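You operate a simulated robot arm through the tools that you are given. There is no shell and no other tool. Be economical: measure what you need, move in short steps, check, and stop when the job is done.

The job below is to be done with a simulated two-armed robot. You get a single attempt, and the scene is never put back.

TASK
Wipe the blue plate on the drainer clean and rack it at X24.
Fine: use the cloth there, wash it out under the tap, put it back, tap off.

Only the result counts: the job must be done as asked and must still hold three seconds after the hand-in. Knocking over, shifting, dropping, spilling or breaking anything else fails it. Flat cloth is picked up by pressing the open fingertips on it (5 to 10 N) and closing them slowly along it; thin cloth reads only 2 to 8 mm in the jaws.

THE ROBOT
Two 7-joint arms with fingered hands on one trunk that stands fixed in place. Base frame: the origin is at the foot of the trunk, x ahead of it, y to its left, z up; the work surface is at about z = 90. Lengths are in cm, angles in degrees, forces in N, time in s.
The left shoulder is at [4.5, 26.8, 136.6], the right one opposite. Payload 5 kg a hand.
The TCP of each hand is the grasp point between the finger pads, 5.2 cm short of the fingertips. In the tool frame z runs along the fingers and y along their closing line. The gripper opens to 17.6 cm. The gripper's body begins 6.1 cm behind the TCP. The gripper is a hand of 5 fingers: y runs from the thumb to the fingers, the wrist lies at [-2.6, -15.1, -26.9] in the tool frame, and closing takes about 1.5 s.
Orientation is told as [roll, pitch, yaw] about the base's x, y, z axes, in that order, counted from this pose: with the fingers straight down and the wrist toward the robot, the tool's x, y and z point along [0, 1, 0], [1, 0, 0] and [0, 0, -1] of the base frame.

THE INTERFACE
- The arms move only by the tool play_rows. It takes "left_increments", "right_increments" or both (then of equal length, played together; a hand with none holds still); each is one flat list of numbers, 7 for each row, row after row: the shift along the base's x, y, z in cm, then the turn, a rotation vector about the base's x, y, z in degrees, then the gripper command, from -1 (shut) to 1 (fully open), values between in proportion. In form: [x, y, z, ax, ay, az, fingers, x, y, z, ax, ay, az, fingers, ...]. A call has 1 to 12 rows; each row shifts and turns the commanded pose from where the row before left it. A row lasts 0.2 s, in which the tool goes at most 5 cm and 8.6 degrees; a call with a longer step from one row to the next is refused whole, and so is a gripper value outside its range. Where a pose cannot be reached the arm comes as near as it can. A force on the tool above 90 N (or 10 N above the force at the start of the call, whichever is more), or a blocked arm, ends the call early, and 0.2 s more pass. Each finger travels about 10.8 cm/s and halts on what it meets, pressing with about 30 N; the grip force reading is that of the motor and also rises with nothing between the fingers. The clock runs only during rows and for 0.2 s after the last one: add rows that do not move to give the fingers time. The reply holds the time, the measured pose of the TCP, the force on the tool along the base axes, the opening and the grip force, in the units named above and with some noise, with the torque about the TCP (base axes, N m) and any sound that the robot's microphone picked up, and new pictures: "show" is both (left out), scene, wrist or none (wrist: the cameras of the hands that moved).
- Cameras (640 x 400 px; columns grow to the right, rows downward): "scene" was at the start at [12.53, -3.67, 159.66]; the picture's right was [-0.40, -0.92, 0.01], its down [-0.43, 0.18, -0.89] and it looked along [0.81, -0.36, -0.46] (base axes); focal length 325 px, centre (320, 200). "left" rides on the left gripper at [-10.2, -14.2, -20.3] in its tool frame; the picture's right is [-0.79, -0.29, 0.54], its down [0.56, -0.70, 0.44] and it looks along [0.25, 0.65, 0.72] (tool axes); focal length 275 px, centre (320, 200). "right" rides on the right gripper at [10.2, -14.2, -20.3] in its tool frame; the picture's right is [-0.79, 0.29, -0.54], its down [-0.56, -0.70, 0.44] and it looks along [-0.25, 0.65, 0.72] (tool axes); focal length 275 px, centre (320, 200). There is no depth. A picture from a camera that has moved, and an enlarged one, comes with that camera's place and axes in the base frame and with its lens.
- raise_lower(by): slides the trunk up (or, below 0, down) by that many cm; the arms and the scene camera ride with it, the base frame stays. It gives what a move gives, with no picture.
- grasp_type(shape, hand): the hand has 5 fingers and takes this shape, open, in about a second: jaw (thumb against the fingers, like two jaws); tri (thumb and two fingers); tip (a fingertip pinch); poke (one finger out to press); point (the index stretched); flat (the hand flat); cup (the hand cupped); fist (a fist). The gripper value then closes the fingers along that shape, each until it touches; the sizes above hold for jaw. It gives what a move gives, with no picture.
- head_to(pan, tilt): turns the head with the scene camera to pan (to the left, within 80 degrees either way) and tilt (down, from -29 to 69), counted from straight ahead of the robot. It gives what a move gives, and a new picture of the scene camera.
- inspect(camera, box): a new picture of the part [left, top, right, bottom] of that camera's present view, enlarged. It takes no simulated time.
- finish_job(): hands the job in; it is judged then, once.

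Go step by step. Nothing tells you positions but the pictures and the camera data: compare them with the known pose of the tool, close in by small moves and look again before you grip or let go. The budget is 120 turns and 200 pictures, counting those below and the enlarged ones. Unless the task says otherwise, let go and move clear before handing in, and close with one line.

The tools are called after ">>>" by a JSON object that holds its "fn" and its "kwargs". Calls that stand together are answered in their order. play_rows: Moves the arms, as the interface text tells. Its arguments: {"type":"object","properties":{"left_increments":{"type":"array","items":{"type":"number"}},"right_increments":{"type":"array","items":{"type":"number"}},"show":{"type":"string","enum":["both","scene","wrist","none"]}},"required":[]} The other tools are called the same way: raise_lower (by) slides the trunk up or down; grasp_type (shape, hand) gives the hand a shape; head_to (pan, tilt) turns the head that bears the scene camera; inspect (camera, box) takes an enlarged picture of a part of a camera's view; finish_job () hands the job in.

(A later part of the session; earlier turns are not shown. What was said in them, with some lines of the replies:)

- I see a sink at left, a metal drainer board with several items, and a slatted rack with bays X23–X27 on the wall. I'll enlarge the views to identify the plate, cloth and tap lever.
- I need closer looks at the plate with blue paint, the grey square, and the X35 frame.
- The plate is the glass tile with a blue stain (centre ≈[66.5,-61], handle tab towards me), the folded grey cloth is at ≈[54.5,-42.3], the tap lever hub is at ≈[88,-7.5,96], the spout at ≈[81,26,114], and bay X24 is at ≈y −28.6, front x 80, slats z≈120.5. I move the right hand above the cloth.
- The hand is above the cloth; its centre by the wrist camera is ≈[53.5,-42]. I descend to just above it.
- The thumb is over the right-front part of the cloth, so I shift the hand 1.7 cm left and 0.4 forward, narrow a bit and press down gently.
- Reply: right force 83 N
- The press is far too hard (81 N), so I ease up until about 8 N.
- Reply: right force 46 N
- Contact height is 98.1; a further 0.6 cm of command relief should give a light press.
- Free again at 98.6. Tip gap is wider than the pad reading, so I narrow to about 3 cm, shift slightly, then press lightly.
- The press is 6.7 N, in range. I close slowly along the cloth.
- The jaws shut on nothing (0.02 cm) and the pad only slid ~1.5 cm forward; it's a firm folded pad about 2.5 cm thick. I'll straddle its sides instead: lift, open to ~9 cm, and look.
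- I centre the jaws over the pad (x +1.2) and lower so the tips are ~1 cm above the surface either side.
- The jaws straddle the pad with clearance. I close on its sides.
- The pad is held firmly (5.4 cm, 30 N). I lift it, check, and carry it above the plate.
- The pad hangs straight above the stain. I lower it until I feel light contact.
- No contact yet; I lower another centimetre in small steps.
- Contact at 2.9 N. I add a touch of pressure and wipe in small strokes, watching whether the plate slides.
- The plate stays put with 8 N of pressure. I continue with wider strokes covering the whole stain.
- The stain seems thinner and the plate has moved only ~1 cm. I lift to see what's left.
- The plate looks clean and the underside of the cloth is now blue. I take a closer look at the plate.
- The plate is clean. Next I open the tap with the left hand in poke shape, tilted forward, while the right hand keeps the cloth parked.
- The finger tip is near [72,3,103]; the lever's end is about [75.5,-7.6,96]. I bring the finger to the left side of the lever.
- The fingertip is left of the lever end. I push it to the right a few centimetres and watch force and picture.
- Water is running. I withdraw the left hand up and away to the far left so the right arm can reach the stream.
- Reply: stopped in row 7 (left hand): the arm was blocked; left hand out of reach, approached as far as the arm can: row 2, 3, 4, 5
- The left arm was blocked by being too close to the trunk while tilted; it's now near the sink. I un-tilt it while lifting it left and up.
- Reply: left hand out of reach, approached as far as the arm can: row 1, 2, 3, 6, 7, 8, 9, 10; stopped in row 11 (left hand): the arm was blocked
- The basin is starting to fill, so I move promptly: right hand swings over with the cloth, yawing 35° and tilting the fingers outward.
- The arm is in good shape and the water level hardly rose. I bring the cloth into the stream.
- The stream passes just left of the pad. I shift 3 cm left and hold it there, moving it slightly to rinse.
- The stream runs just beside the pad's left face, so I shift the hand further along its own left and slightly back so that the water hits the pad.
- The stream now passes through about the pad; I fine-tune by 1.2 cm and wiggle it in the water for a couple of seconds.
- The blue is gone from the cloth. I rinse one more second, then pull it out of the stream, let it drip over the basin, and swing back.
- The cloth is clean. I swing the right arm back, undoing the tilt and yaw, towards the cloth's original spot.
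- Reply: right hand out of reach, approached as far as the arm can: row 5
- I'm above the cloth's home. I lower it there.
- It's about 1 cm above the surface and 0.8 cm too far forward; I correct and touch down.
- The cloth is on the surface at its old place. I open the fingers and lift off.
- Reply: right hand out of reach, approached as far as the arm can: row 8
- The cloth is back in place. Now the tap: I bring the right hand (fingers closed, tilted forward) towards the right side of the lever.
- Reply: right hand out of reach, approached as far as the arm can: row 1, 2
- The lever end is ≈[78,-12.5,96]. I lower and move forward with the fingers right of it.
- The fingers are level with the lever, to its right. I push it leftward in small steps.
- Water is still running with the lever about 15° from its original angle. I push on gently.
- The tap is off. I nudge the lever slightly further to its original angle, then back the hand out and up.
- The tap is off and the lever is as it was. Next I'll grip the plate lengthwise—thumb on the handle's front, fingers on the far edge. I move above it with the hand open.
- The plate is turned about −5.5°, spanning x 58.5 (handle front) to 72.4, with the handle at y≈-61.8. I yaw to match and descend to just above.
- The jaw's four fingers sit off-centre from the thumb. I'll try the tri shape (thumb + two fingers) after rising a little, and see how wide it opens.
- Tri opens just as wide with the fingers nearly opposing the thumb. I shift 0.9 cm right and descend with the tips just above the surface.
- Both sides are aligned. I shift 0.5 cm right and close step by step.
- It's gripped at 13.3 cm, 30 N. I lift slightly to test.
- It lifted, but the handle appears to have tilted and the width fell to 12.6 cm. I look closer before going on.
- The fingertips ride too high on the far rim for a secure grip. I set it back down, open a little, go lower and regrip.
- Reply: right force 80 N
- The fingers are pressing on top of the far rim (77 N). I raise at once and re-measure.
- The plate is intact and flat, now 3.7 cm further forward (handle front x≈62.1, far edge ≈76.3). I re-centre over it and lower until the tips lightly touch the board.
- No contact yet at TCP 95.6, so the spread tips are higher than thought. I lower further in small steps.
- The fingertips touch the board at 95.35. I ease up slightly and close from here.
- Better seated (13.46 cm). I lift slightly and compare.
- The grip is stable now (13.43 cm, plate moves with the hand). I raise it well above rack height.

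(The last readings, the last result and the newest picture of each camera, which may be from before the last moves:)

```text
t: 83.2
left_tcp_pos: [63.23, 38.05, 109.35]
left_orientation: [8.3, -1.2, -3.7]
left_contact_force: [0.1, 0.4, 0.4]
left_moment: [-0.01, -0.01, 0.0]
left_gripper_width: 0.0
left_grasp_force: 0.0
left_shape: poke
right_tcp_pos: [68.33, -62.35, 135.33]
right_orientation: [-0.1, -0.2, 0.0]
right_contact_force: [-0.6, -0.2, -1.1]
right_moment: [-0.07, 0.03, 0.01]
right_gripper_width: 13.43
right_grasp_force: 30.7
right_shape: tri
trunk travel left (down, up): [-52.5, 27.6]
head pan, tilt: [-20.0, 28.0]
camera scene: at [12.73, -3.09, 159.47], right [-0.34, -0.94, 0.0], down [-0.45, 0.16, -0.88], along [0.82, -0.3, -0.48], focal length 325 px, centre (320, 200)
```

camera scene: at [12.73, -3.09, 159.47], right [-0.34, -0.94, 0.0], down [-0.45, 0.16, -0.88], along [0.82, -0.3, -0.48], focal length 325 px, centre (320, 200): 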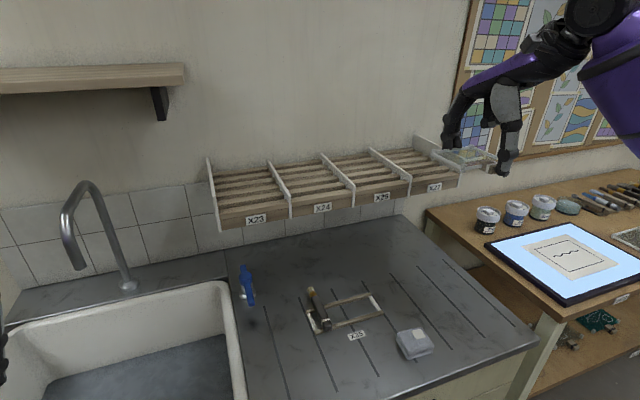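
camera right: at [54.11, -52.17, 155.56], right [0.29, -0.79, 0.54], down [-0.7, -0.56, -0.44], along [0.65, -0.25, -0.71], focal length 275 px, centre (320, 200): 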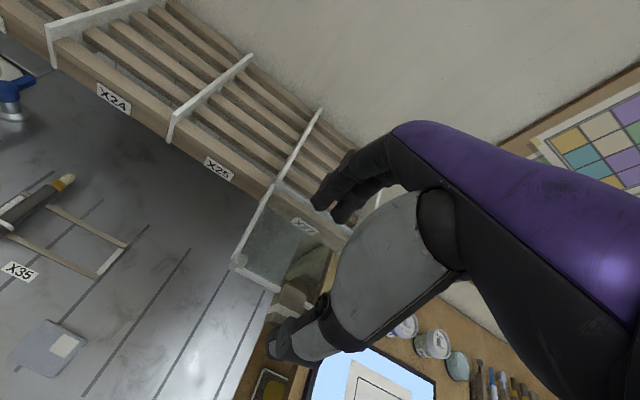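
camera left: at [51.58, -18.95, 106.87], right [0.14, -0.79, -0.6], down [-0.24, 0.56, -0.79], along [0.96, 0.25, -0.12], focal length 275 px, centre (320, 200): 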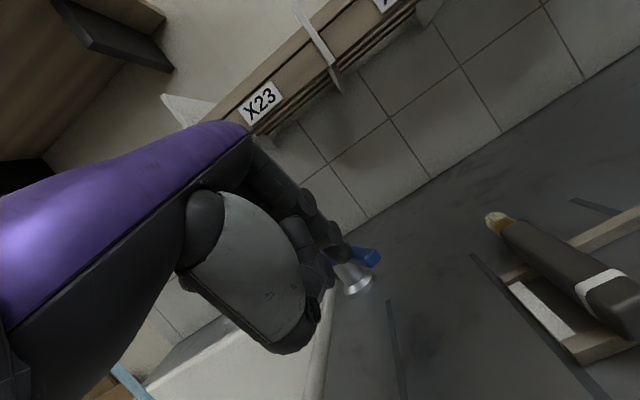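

All steady. I carry the plate sideways in front of bay X24, still above the rack.

>>> {"fn": "play_rows", "kwargs": {"right_increments": [0, 3, 0, 0, 0, 0, 0.2, 0, 4.3, 0, 0, 0, 0, 0.2, 0, 4.5, 0, 0, 0, 0, 0.2, 0, 4.5, 0, 0, 0, 0, 0.2, 0, 4.5, 0, 0, 0, 0, 0.2, 0, 4.5, 0, 0, 0, 0, 0.2, 0, 4.3, 0, 0, 0, 0, 0.2, 0, 3, 0, 0, 0, 0, 0.2, 0, 1.5, 0, 0, 0, 0, 0.2, 0, 0, 0, 0, 0, 0, 0.2], "show": "both"}}

>>> {"fn": "inspect", "kwargs": {"camera": "scene", "box": [200, 80, 440, 240]}}

```text
t: 85.4
left_tcp_pos: [63.35, 38.01, 109.45]
left_orientation: [8.4, -1.3, -3.7]
left_contact_force: [0.2, -1.1, 0.1]
left_moment: [0.03, -0.03, 0.01]
left_gripper_width: 0.0
left_grasp_force: 0.1
left_shape: poke
right_tcp_pos: [68.58, -28.5, 135.04]
right_orientation: [-0.1, -0.4, -0.1]
right_contact_force: [-1.5, -0.4, -1.6]
right_moment: [0.04, 0.0, 0.0]
right_gripper_width: 13.47
right_grasp_force: 30.3
right_shape: tri
trunk travel left (down, up): [-52.5, 27.6]
head pan, tilt: [-20.0, 28.0]
camera scene: at [12.73, -3.15, 159.48], right [-0.34, -0.94, 0.0], down [-0.45, 0.16, -0.88], along [0.82, -0.3, -0.48], focal length 325 px, centre (320, 200)
camera right: at [54.21, -18.35, 155.24], right [0.28, -0.79, 0.54], down [-0.7, -0.56, -0.44], along [0.65, -0.25, -0.71], focal length 275 px, centre (320, 200)
```

scene: 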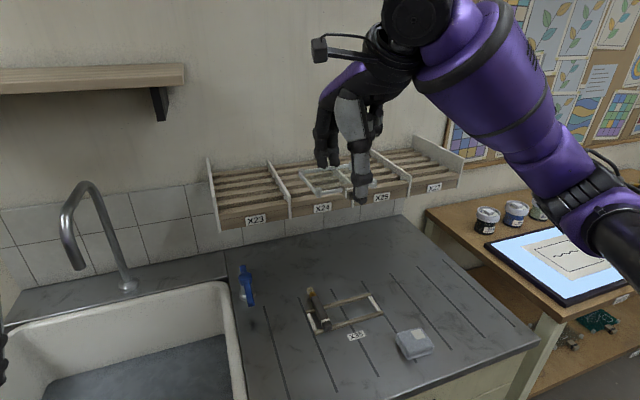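
right: 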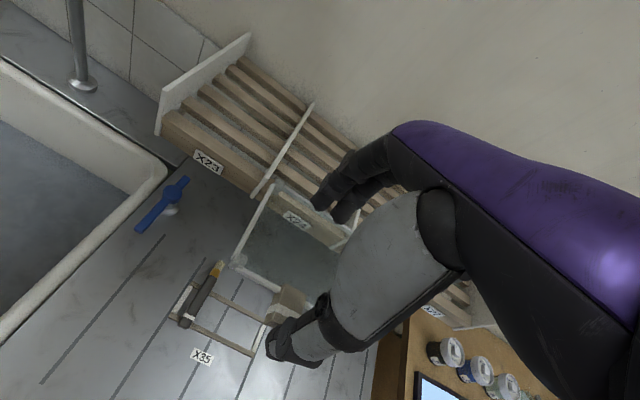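

```text
2.50 times, centred on (320, 160) of scene
camera zoom: at [12.73, -3.15, 159.48], right [-0.34, -0.94, 0.0], down [-0.45, 0.16, -0.88], along [0.82, -0.3, -0.48], focal length 814 px, centre (320, 300)
```

zoom: 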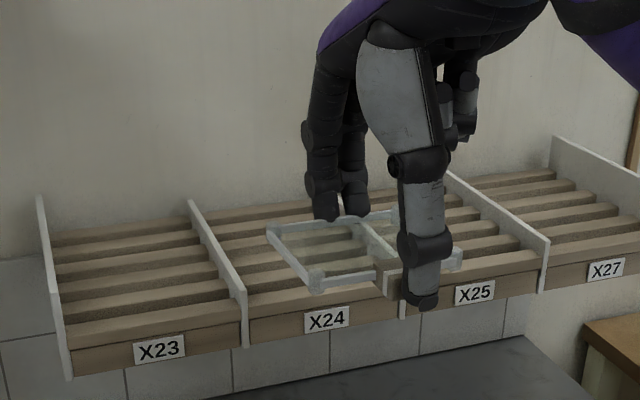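

The plate is centred on bay X24 (y≈-28.9). I move it forward over the slats.

>>> {"fn": "play_rows", "kwargs": {"right_increments": [2, 0, 0, 0, 0, 0, 0.2, 3, 0, 0, 0, 0, 0, 0.2, 3.5, 0, 0, 0, 0, 0, 0.2, 3.5, 0, 0, 0, 0, 0, 0.2, 3.5, 0, 0, 0, 0, 0, 0.2, 2.5, 0, 0, 0, 0, 0, 0.2, 1, 0, 0, 0, 0, 0, 0.2, 0, 0, 0, 0, 0, 0, 0.2], "show": "wrist"}}

>>> {"fn": "inspect", "kwargs": {"camera": "scene", "box": [200, 80, 440, 240]}}

```text
t: 87.2
left_tcp_pos: [63.3, 38.05, 109.38]
left_orientation: [8.5, -1.3, -3.7]
left_contact_force: [1.1, -0.1, -1.1]
left_moment: [0.04, -0.04, 0.0]
left_gripper_width: 0.02
left_grasp_force: 0.1
left_shape: poke
right_tcp_pos: [87.35, -28.65, 135.06]
right_orientation: [-0.2, -0.3, 0.0]
right_contact_force: [0.2, -0.8, -1.3]
right_moment: [-0.01, -0.01, 0.0]
right_gripper_width: 13.45
right_grasp_force: 30.1
right_shape: tri
trunk travel left (down, up): [-52.5, 27.6]
head pan, tilt: [-20.0, 28.0]
camera right: at [73.12, -18.4, 155.24], right [0.28, -0.79, 0.54], down [-0.7, -0.56, -0.44], along [0.65, -0.25, -0.71], focal length 275 px, centre (320, 200)
```

right: 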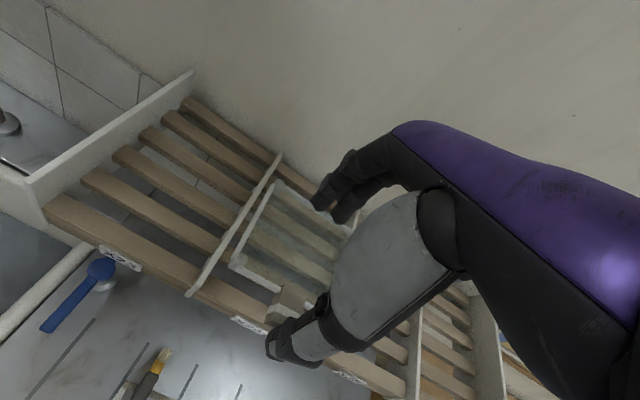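

```text
2.50 times, centred on (320, 160) of scene
camera zoom: at [12.77, -3.1, 159.48], right [-0.34, -0.94, 0.0], down [-0.45, 0.16, -0.88], along [0.82, -0.3, -0.48], focal length 814 px, centre (320, 300)
```

zoom: 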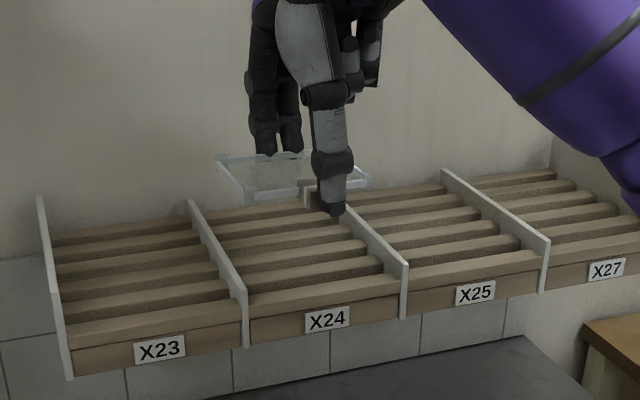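

The plate hovers inside the bay's outline. I lower it between the dividers.

>>> {"fn": "play_rows", "kwargs": {"right_increments": [0, 0, -2, 0, 0, 0, 0.2, 0, 0, -2, 0, 0, 0, 0.2, 0, 0, -1.5, 0, 0, 0, 0.2, 0, 0, 0, 0, 0, 0, 0.2], "show": "wrist"}}

>>> {"fn": "inspect", "kwargs": {"camera": "scene", "box": [240, 120, 380, 220]}}

>>> {"fn": "inspect", "kwargs": {"camera": "right", "box": [160, 120, 400, 360]}}

```text
t: 88.2
left_tcp_pos: [63.2, 38.11, 109.42]
left_orientation: [8.4, -1.3, -3.7]
left_contact_force: [-0.2, 0.7, 1.3]
left_moment: [-0.01, -0.02, -0.01]
left_gripper_width: 0.0
left_grasp_force: 0.0
left_shape: poke
right_tcp_pos: [87.38, -28.52, 129.88]
right_orientation: [-0.1, -0.3, 0.0]
right_contact_force: [-1.1, 1.2, -0.9]
right_moment: [-0.06, -0.05, -0.02]
right_gripper_width: 13.44
right_grasp_force: 30.1
right_shape: tri
trunk travel left (down, up): [-52.5, 27.6]
head pan, tilt: [-20.0, 28.0]
camera right: at [73.04, -18.43, 150.0], right [0.28, -0.79, 0.54], down [-0.7, -0.56, -0.44], along [0.66, -0.25, -0.71], focal length 275 px, centre (320, 200)
```

right: 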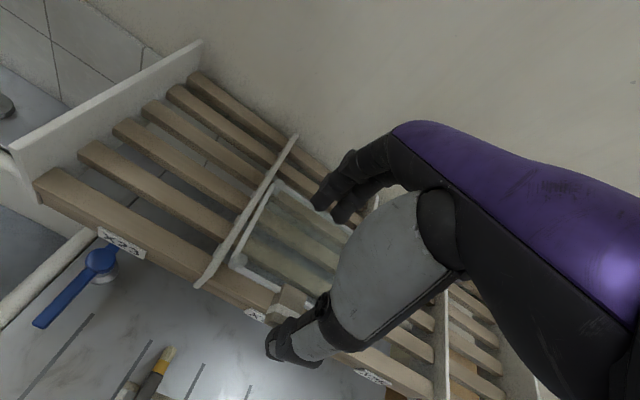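

```text
4.00 times, centred on (310, 170) of scene
camera zoom: at [12.71, -3.05, 159.49], right [-0.34, -0.94, 0.01], down [-0.45, 0.16, -0.88], along [0.82, -0.3, -0.48], focal length 1302 px, centre (360, 320)
```

zoom: 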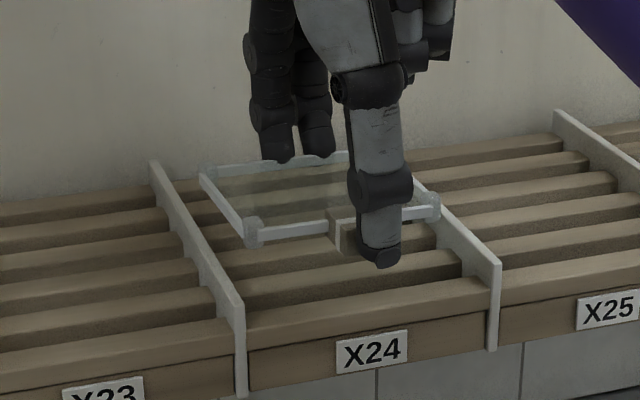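

```text
1.67 times, centred on (280, 240) of right
camera zoom: at [73.04, -18.43, 150.0], right [0.28, -0.79, 0.54], down [-0.7, -0.56, -0.44], along [0.66, -0.25, -0.71], focal length 459 px, centre (387, 133)
```

zoom: 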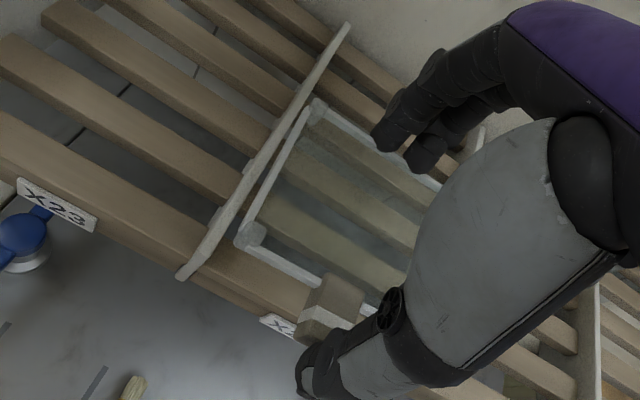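

The plate is centred between the dividers with ~2 cm each side. I keep lowering gently until contact.

>>> {"fn": "play_rows", "kwargs": {"right_increments": [0, 0, -1, 0, 0, 0, 0.2, 0, 0, -0.7, 0, 0, 0, 0.2, 0, 0, -0.3, 0, 0, 0, 0.2, 0, 0, 0, 0, 0, 0, 0.2], "show": "none"}}

>>> {"fn": "inspect", "kwargs": {"camera": "scene", "box": [240, 120, 380, 220]}}

```text
t: 89.2
left_tcp_pos: [63.27, 38.05, 109.35]
left_orientation: [8.5, -1.4, -3.7]
left_contact_force: [0.3, -0.2, -0.1]
left_moment: [0.02, -0.05, -0.03]
left_gripper_width: 0.0
left_grasp_force: 0.0
left_shape: poke
right_tcp_pos: [87.51, -28.42, 127.65]
right_orientation: [-0.2, -0.4, 0.1]
right_contact_force: [-0.8, -0.7, -1.6]
right_moment: [0.0, -0.03, -0.01]
right_gripper_width: 13.47
right_grasp_force: 30.1
right_shape: tri
trunk travel left (down, up): [-52.5, 27.6]
head pan, tilt: [-20.0, 28.0]
```

```text
4.00 times, centred on (310, 170) of scene
camera zoom: at [12.73, -3.08, 159.48], right [-0.34, -0.94, 0.0], down [-0.45, 0.16, -0.88], along [0.82, -0.3, -0.48], focal length 1302 px, centre (360, 320)
```

zoom: 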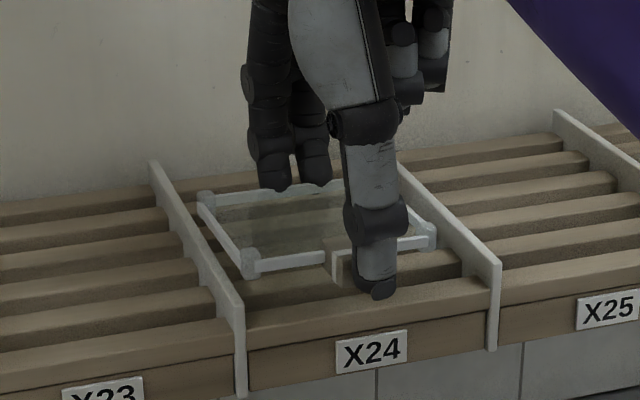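

Still free; another centimetre in small steps.

>>> {"fn": "play_rows", "kwargs": {"right_increments": [0, 0, -0.5, 0, 0, 0, 0.2, 0, 0, -0.4, 0, 0, 0, 0.2, 0, 0, 0, 0, 0, 0, 0.2], "show": "none"}}

>>> {"fn": "play_rows", "kwargs": {"right_increments": [0, 0, -0.3, 0, 0, 0, 0.2, 0, 0, 0, 0, 0, 0, 0.2], "show": "none"}}

>>> {"fn": "inspect", "kwargs": {"camera": "scene", "box": [240, 120, 380, 220]}}

>>> {"fn": "inspect", "kwargs": {"camera": "right", "box": [160, 120, 400, 360]}}

```text
t: 90.0
left_tcp_pos: [63.27, 38.1, 109.46]
left_orientation: [8.4, -1.3, -3.7]
left_contact_force: [-0.1, -0.4, -0.8]
left_moment: [0.01, 0.01, -0.01]
left_gripper_width: 0.0
left_grasp_force: 0.0
left_shape: poke
right_tcp_pos: [87.64, -28.23, 126.71]
right_orientation: [-0.2, -0.2, 0.0]
right_contact_force: [0.0, 0.2, -2.3]
right_moment: [-0.01, 0.0, 0.01]
right_gripper_width: 13.47
right_grasp_force: 29.7
right_shape: tri
trunk travel left (down, up): [-52.5, 27.6]
head pan, tilt: [-20.0, 28.0]
```

```text
t: 90.6
left_tcp_pos: [63.28, 38.09, 109.45]
left_orientation: [8.4, -1.3, -3.6]
left_contact_force: [-0.5, 0.3, 0.5]
left_moment: [0.01, -0.01, -0.01]
left_gripper_width: 0.02
left_grasp_force: 0.0
left_shape: poke
right_tcp_pos: [87.63, -28.38, 126.48]
right_orientation: [-0.2, -0.3, 0.1]
right_contact_force: [0.1, 0.6, -1.2]
right_moment: [-0.03, 0.01, 0.01]
right_gripper_width: 13.44
right_grasp_force: 29.8
right_shape: tri
trunk travel left (down, up): [-52.5, 27.6]
head pan, tilt: [-20.0, 28.0]
```

```text
4.00 times, centred on (310, 170) of scene
camera zoom: at [12.75, -3.08, 159.48], right [-0.34, -0.94, 0.0], down [-0.45, 0.16, -0.88], along [0.82, -0.3, -0.48], focal length 1302 px, centre (360, 320)
```

zoom: 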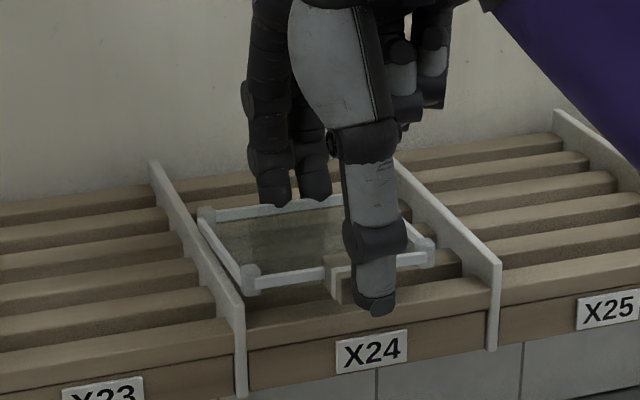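

```text
1.67 times, centred on (280, 240) of right
camera zoom: at [73.15, -18.19, 146.67], right [0.28, -0.79, 0.54], down [-0.7, -0.56, -0.44], along [0.65, -0.25, -0.71], focal length 459 px, centre (387, 133)
```

zoom: 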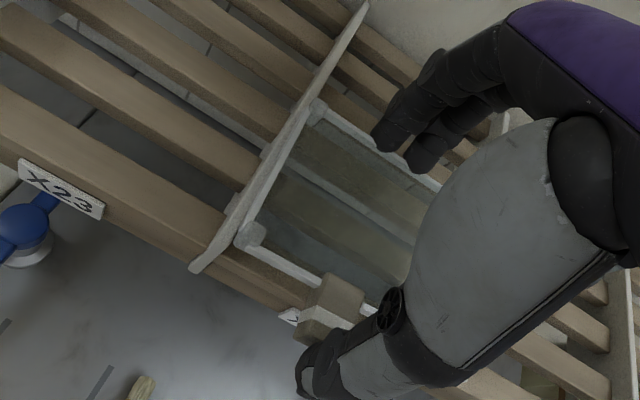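

Not touching yet. I move 1 cm deeper and continue lowering.

>>> {"fn": "play_rows", "kwargs": {"right_increments": [0.5, 0, 0, 0, 0, 0, 0.2, 0.5, -0.2, 0, 0, 0, 0, 0.2, 0, 0, -0.3, 0, 0, 0, 0.2, 0, 0, -0.3, 0, 0, 0, 0.2, 0, 0, 0, 0, 0, 0, 0.2], "show": "none"}}

>>> {"fn": "inspect", "kwargs": {"camera": "scene", "box": [240, 120, 380, 220]}}

```text
t: 91.8
left_tcp_pos: [63.3, 38.02, 109.3]
left_orientation: [8.5, -1.2, -3.7]
left_contact_force: [0.2, -0.7, -1.0]
left_moment: [0.01, -0.01, 0.03]
left_gripper_width: 0.0
left_grasp_force: 0.0
left_shape: poke
right_tcp_pos: [88.49, -28.46, 126.0]
right_orientation: [-0.2, -0.3, 0.0]
right_contact_force: [-0.4, -0.8, -0.4]
right_moment: [0.08, -0.12, -0.05]
right_gripper_width: 13.44
right_grasp_force: 30.3
right_shape: tri
trunk travel left (down, up): [-52.5, 27.6]
head pan, tilt: [-20.0, 28.0]
```

```text
4.00 times, centred on (310, 170) of scene
camera zoom: at [12.74, -3.08, 159.48], right [-0.34, -0.94, 0.0], down [-0.45, 0.16, -0.88], along [0.82, -0.3, -0.48], focal length 1302 px, centre (360, 320)
```

zoom: 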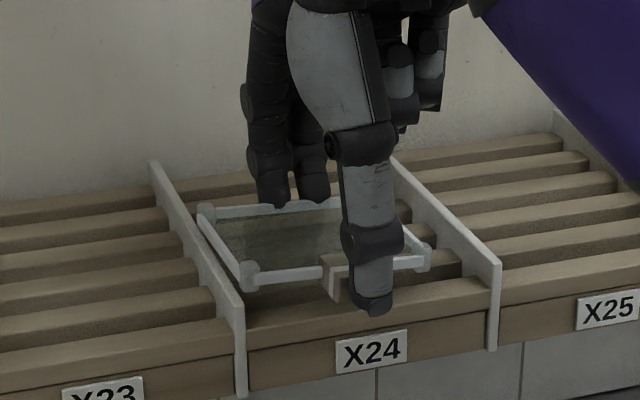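

Contact is just beginning. One more small lowering to seat it.

>>> {"fn": "play_rows", "kwargs": {"right_increments": [0, 0, -0.15, 0, 0, 0, 0.2, 0, 0, 0, 0, 0, 0, 0.2], "show": "none"}}

```text
t: 92.4
left_tcp_pos: [63.24, 38.06, 109.4]
left_orientation: [8.3, -1.4, -3.7]
left_contact_force: [-0.3, 0.5, -1.0]
left_moment: [0.04, -0.04, -0.01]
left_gripper_width: 0.01
left_grasp_force: 0.0
left_shape: poke
right_tcp_pos: [88.62, -28.46, 125.67]
right_orientation: [-0.1, -0.3, 0.1]
right_contact_force: [-0.8, -1.6, 1.2]
right_moment: [0.14, -0.13, -0.01]
right_gripper_width: 13.42
right_grasp_force: 29.5
right_shape: tri
trunk travel left (down, up): [-52.5, 27.6]
head pan, tilt: [-20.0, 28.0]
```

The rack now carries the plate. I open the fingers gradually.

>>> {"fn": "play_rows", "kwargs": {"right_increments": [0, 0, -0.15, 0, 0, 0, 0.3, 0, 0, 0, 0, 0, 0, 0.45, 0, 0, 0, 0, 0, 0, 0.55, 0, 0, 0, 0, 0, 0, 0.65, 0, 0, 0, 0, 0, 0, 0.72, 0, 0, 0, 0, 0, 0, 0.78, 0, 0, 0, 0, 0, 0, 0.78], "show": "none"}}

>>> {"fn": "inspect", "kwargs": {"camera": "scene", "box": [240, 120, 380, 220]}}

>>> {"fn": "inspect", "kwargs": {"camera": "right", "box": [160, 120, 400, 360]}}

```text
t: 94.0
left_tcp_pos: [63.24, 38.08, 109.39]
left_orientation: [8.4, -1.2, -3.7]
left_contact_force: [-0.2, -0.3, 0.2]
left_moment: [-0.01, 0.05, -0.02]
left_gripper_width: 0.0
left_grasp_force: 0.1
left_shape: poke
right_tcp_pos: [88.53, -28.37, 125.56]
right_orientation: [-0.2, -0.3, 0.0]
right_contact_force: [-0.2, -0.3, 0.0]
right_moment: [0.0, -0.02, 0.05]
right_gripper_width: 15.64
right_grasp_force: 0.1
right_shape: tri
trunk travel left (down, up): [-52.5, 27.6]
head pan, tilt: [-20.0, 28.0]
```

```text
4.00 times, centred on (310, 170) of scene
camera zoom: at [12.75, -3.08, 159.48], right [-0.34, -0.94, 0.0], down [-0.45, 0.16, -0.88], along [0.82, -0.3, -0.48], focal length 1302 px, centre (360, 320)
```

zoom: 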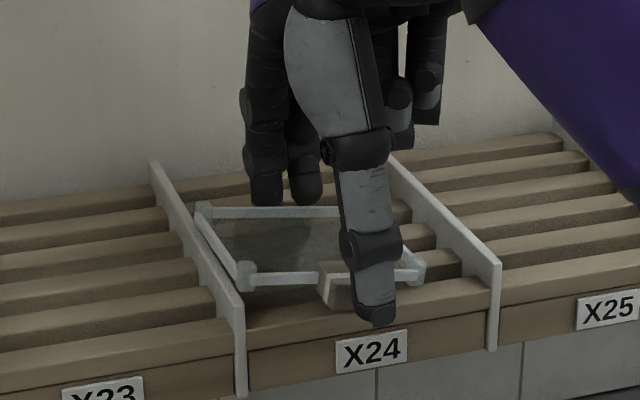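

```text
1.67 times, centred on (280, 240) of right
camera zoom: at [74.21, -18.28, 145.79], right [0.28, -0.79, 0.54], down [-0.7, -0.56, -0.44], along [0.65, -0.25, -0.71], focal length 459 px, centre (387, 133)
```

zoom: 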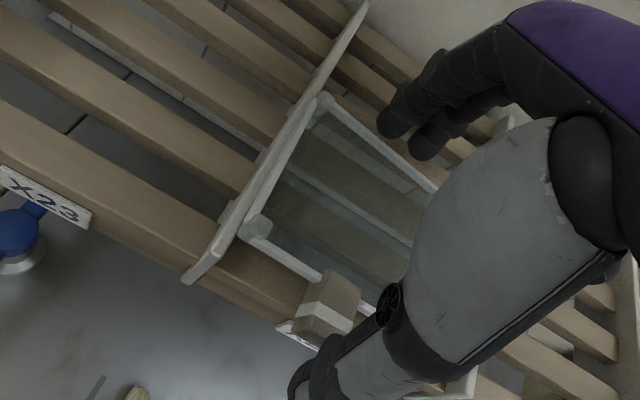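

The plate rests on the slats and the fingers are clear on both sides. I rise straight up, then look.

>>> {"fn": "play_rows", "kwargs": {"right_increments": [0, 0, 0, 0, 0, 0, 0.9, 0, 0, 0.5, 0, 0, 0, 0.9, 0, 0, 2, 0, 0, 0, 0.9, 0, 0, 3.5, 0, 0, 0, 0.9, 0, 0, 4, 0, 0, 0, 0.9, -2, 0, 2, 0, 0, 0, 0.9, -4.5, 0, 0, 0, 0, 0, 0.9, -4.5, 0, 0, 0, 0, 0, 0.9, -3, -3, 0, 0, 0, 0, 0.9, 0, -4.5, 0, 0, 0, 0, 0.9, 0, -4.5, 0, 0, 0, 0, 0.9, 0, -4.5, 0, 0, 0, 0, 0.9], "show": "scene"}}

>>> {"fn": "inspect", "kwargs": {"camera": "scene", "box": [240, 120, 380, 220]}}

>>> {"fn": "inspect", "kwargs": {"camera": "scene", "box": [220, 240, 460, 400]}}

```text
t: 96.6
left_tcp_pos: [63.22, 37.96, 109.44]
left_orientation: [8.4, -1.2, -3.7]
left_contact_force: [-0.1, -1.0, 0.3]
left_moment: [0.11, 0.04, 0.01]
left_gripper_width: 0.0
left_grasp_force: 0.1
left_shape: poke
right_tcp_pos: [74.45, -44.9, 137.57]
right_orientation: [0.0, -0.2, -0.1]
right_contact_force: [0.2, -0.5, -1.0]
right_moment: [0.15, 0.06, 0.03]
right_gripper_width: 16.69
right_grasp_force: 0.0
right_shape: tri
trunk travel left (down, up): [-52.5, 27.6]
head pan, tilt: [-20.0, 28.0]
camera scene: at [12.76, -3.21, 159.47], right [-0.34, -0.94, 0.0], down [-0.45, 0.16, -0.88], along [0.82, -0.3, -0.48], focal length 325 px, centre (320, 200)
```

scene: 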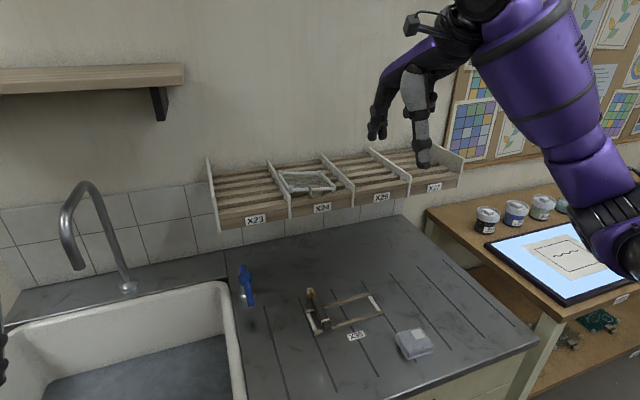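

```text
4.00 times, centred on (310, 170) of scene
camera zoom: at [12.76, -3.21, 159.47], right [-0.34, -0.94, 0.0], down [-0.45, 0.16, -0.88], along [0.82, -0.3, -0.48], focal length 1302 px, centre (360, 320)
```

zoom: 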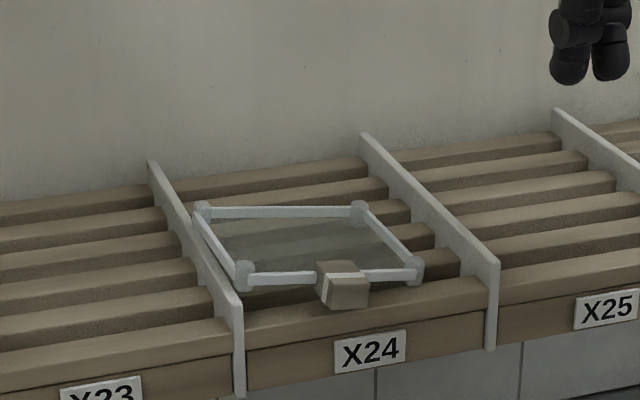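

```text
2.50 times, centred on (340, 320) of scene
camera zoom: at [12.76, -3.21, 159.47], right [-0.34, -0.94, 0.0], down [-0.45, 0.16, -0.88], along [0.82, -0.3, -0.48], focal length 814 px, centre (270, -100)
```

zoom: 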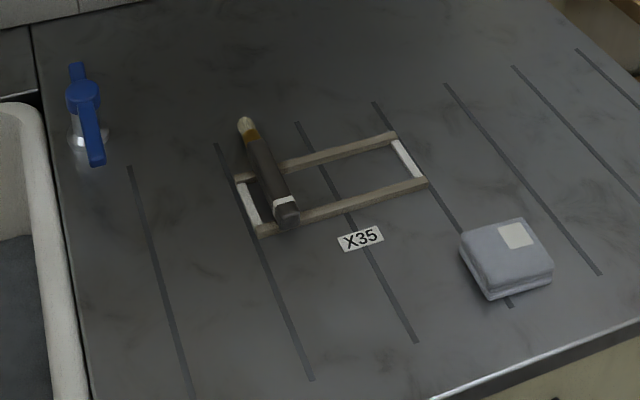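

The clean plate lies in X24 between the dividers, the tap is off with no stream, the rinsed cloth is back in its place, and both hands are clear. I hand in.

>>> {"fn": "finish_job", "kwargs": {}}

```text
The job is handed in.
```

The job is handed in: the blue plate is wiped clean and racked at X24. The cloth is rinsed and back on the drainer within about 1 cm of its old spot, and the tap is off. While I was re-gripping the plate, my fingers briefly pressed on its rim with about 77 N. It showed no damage afterwards.
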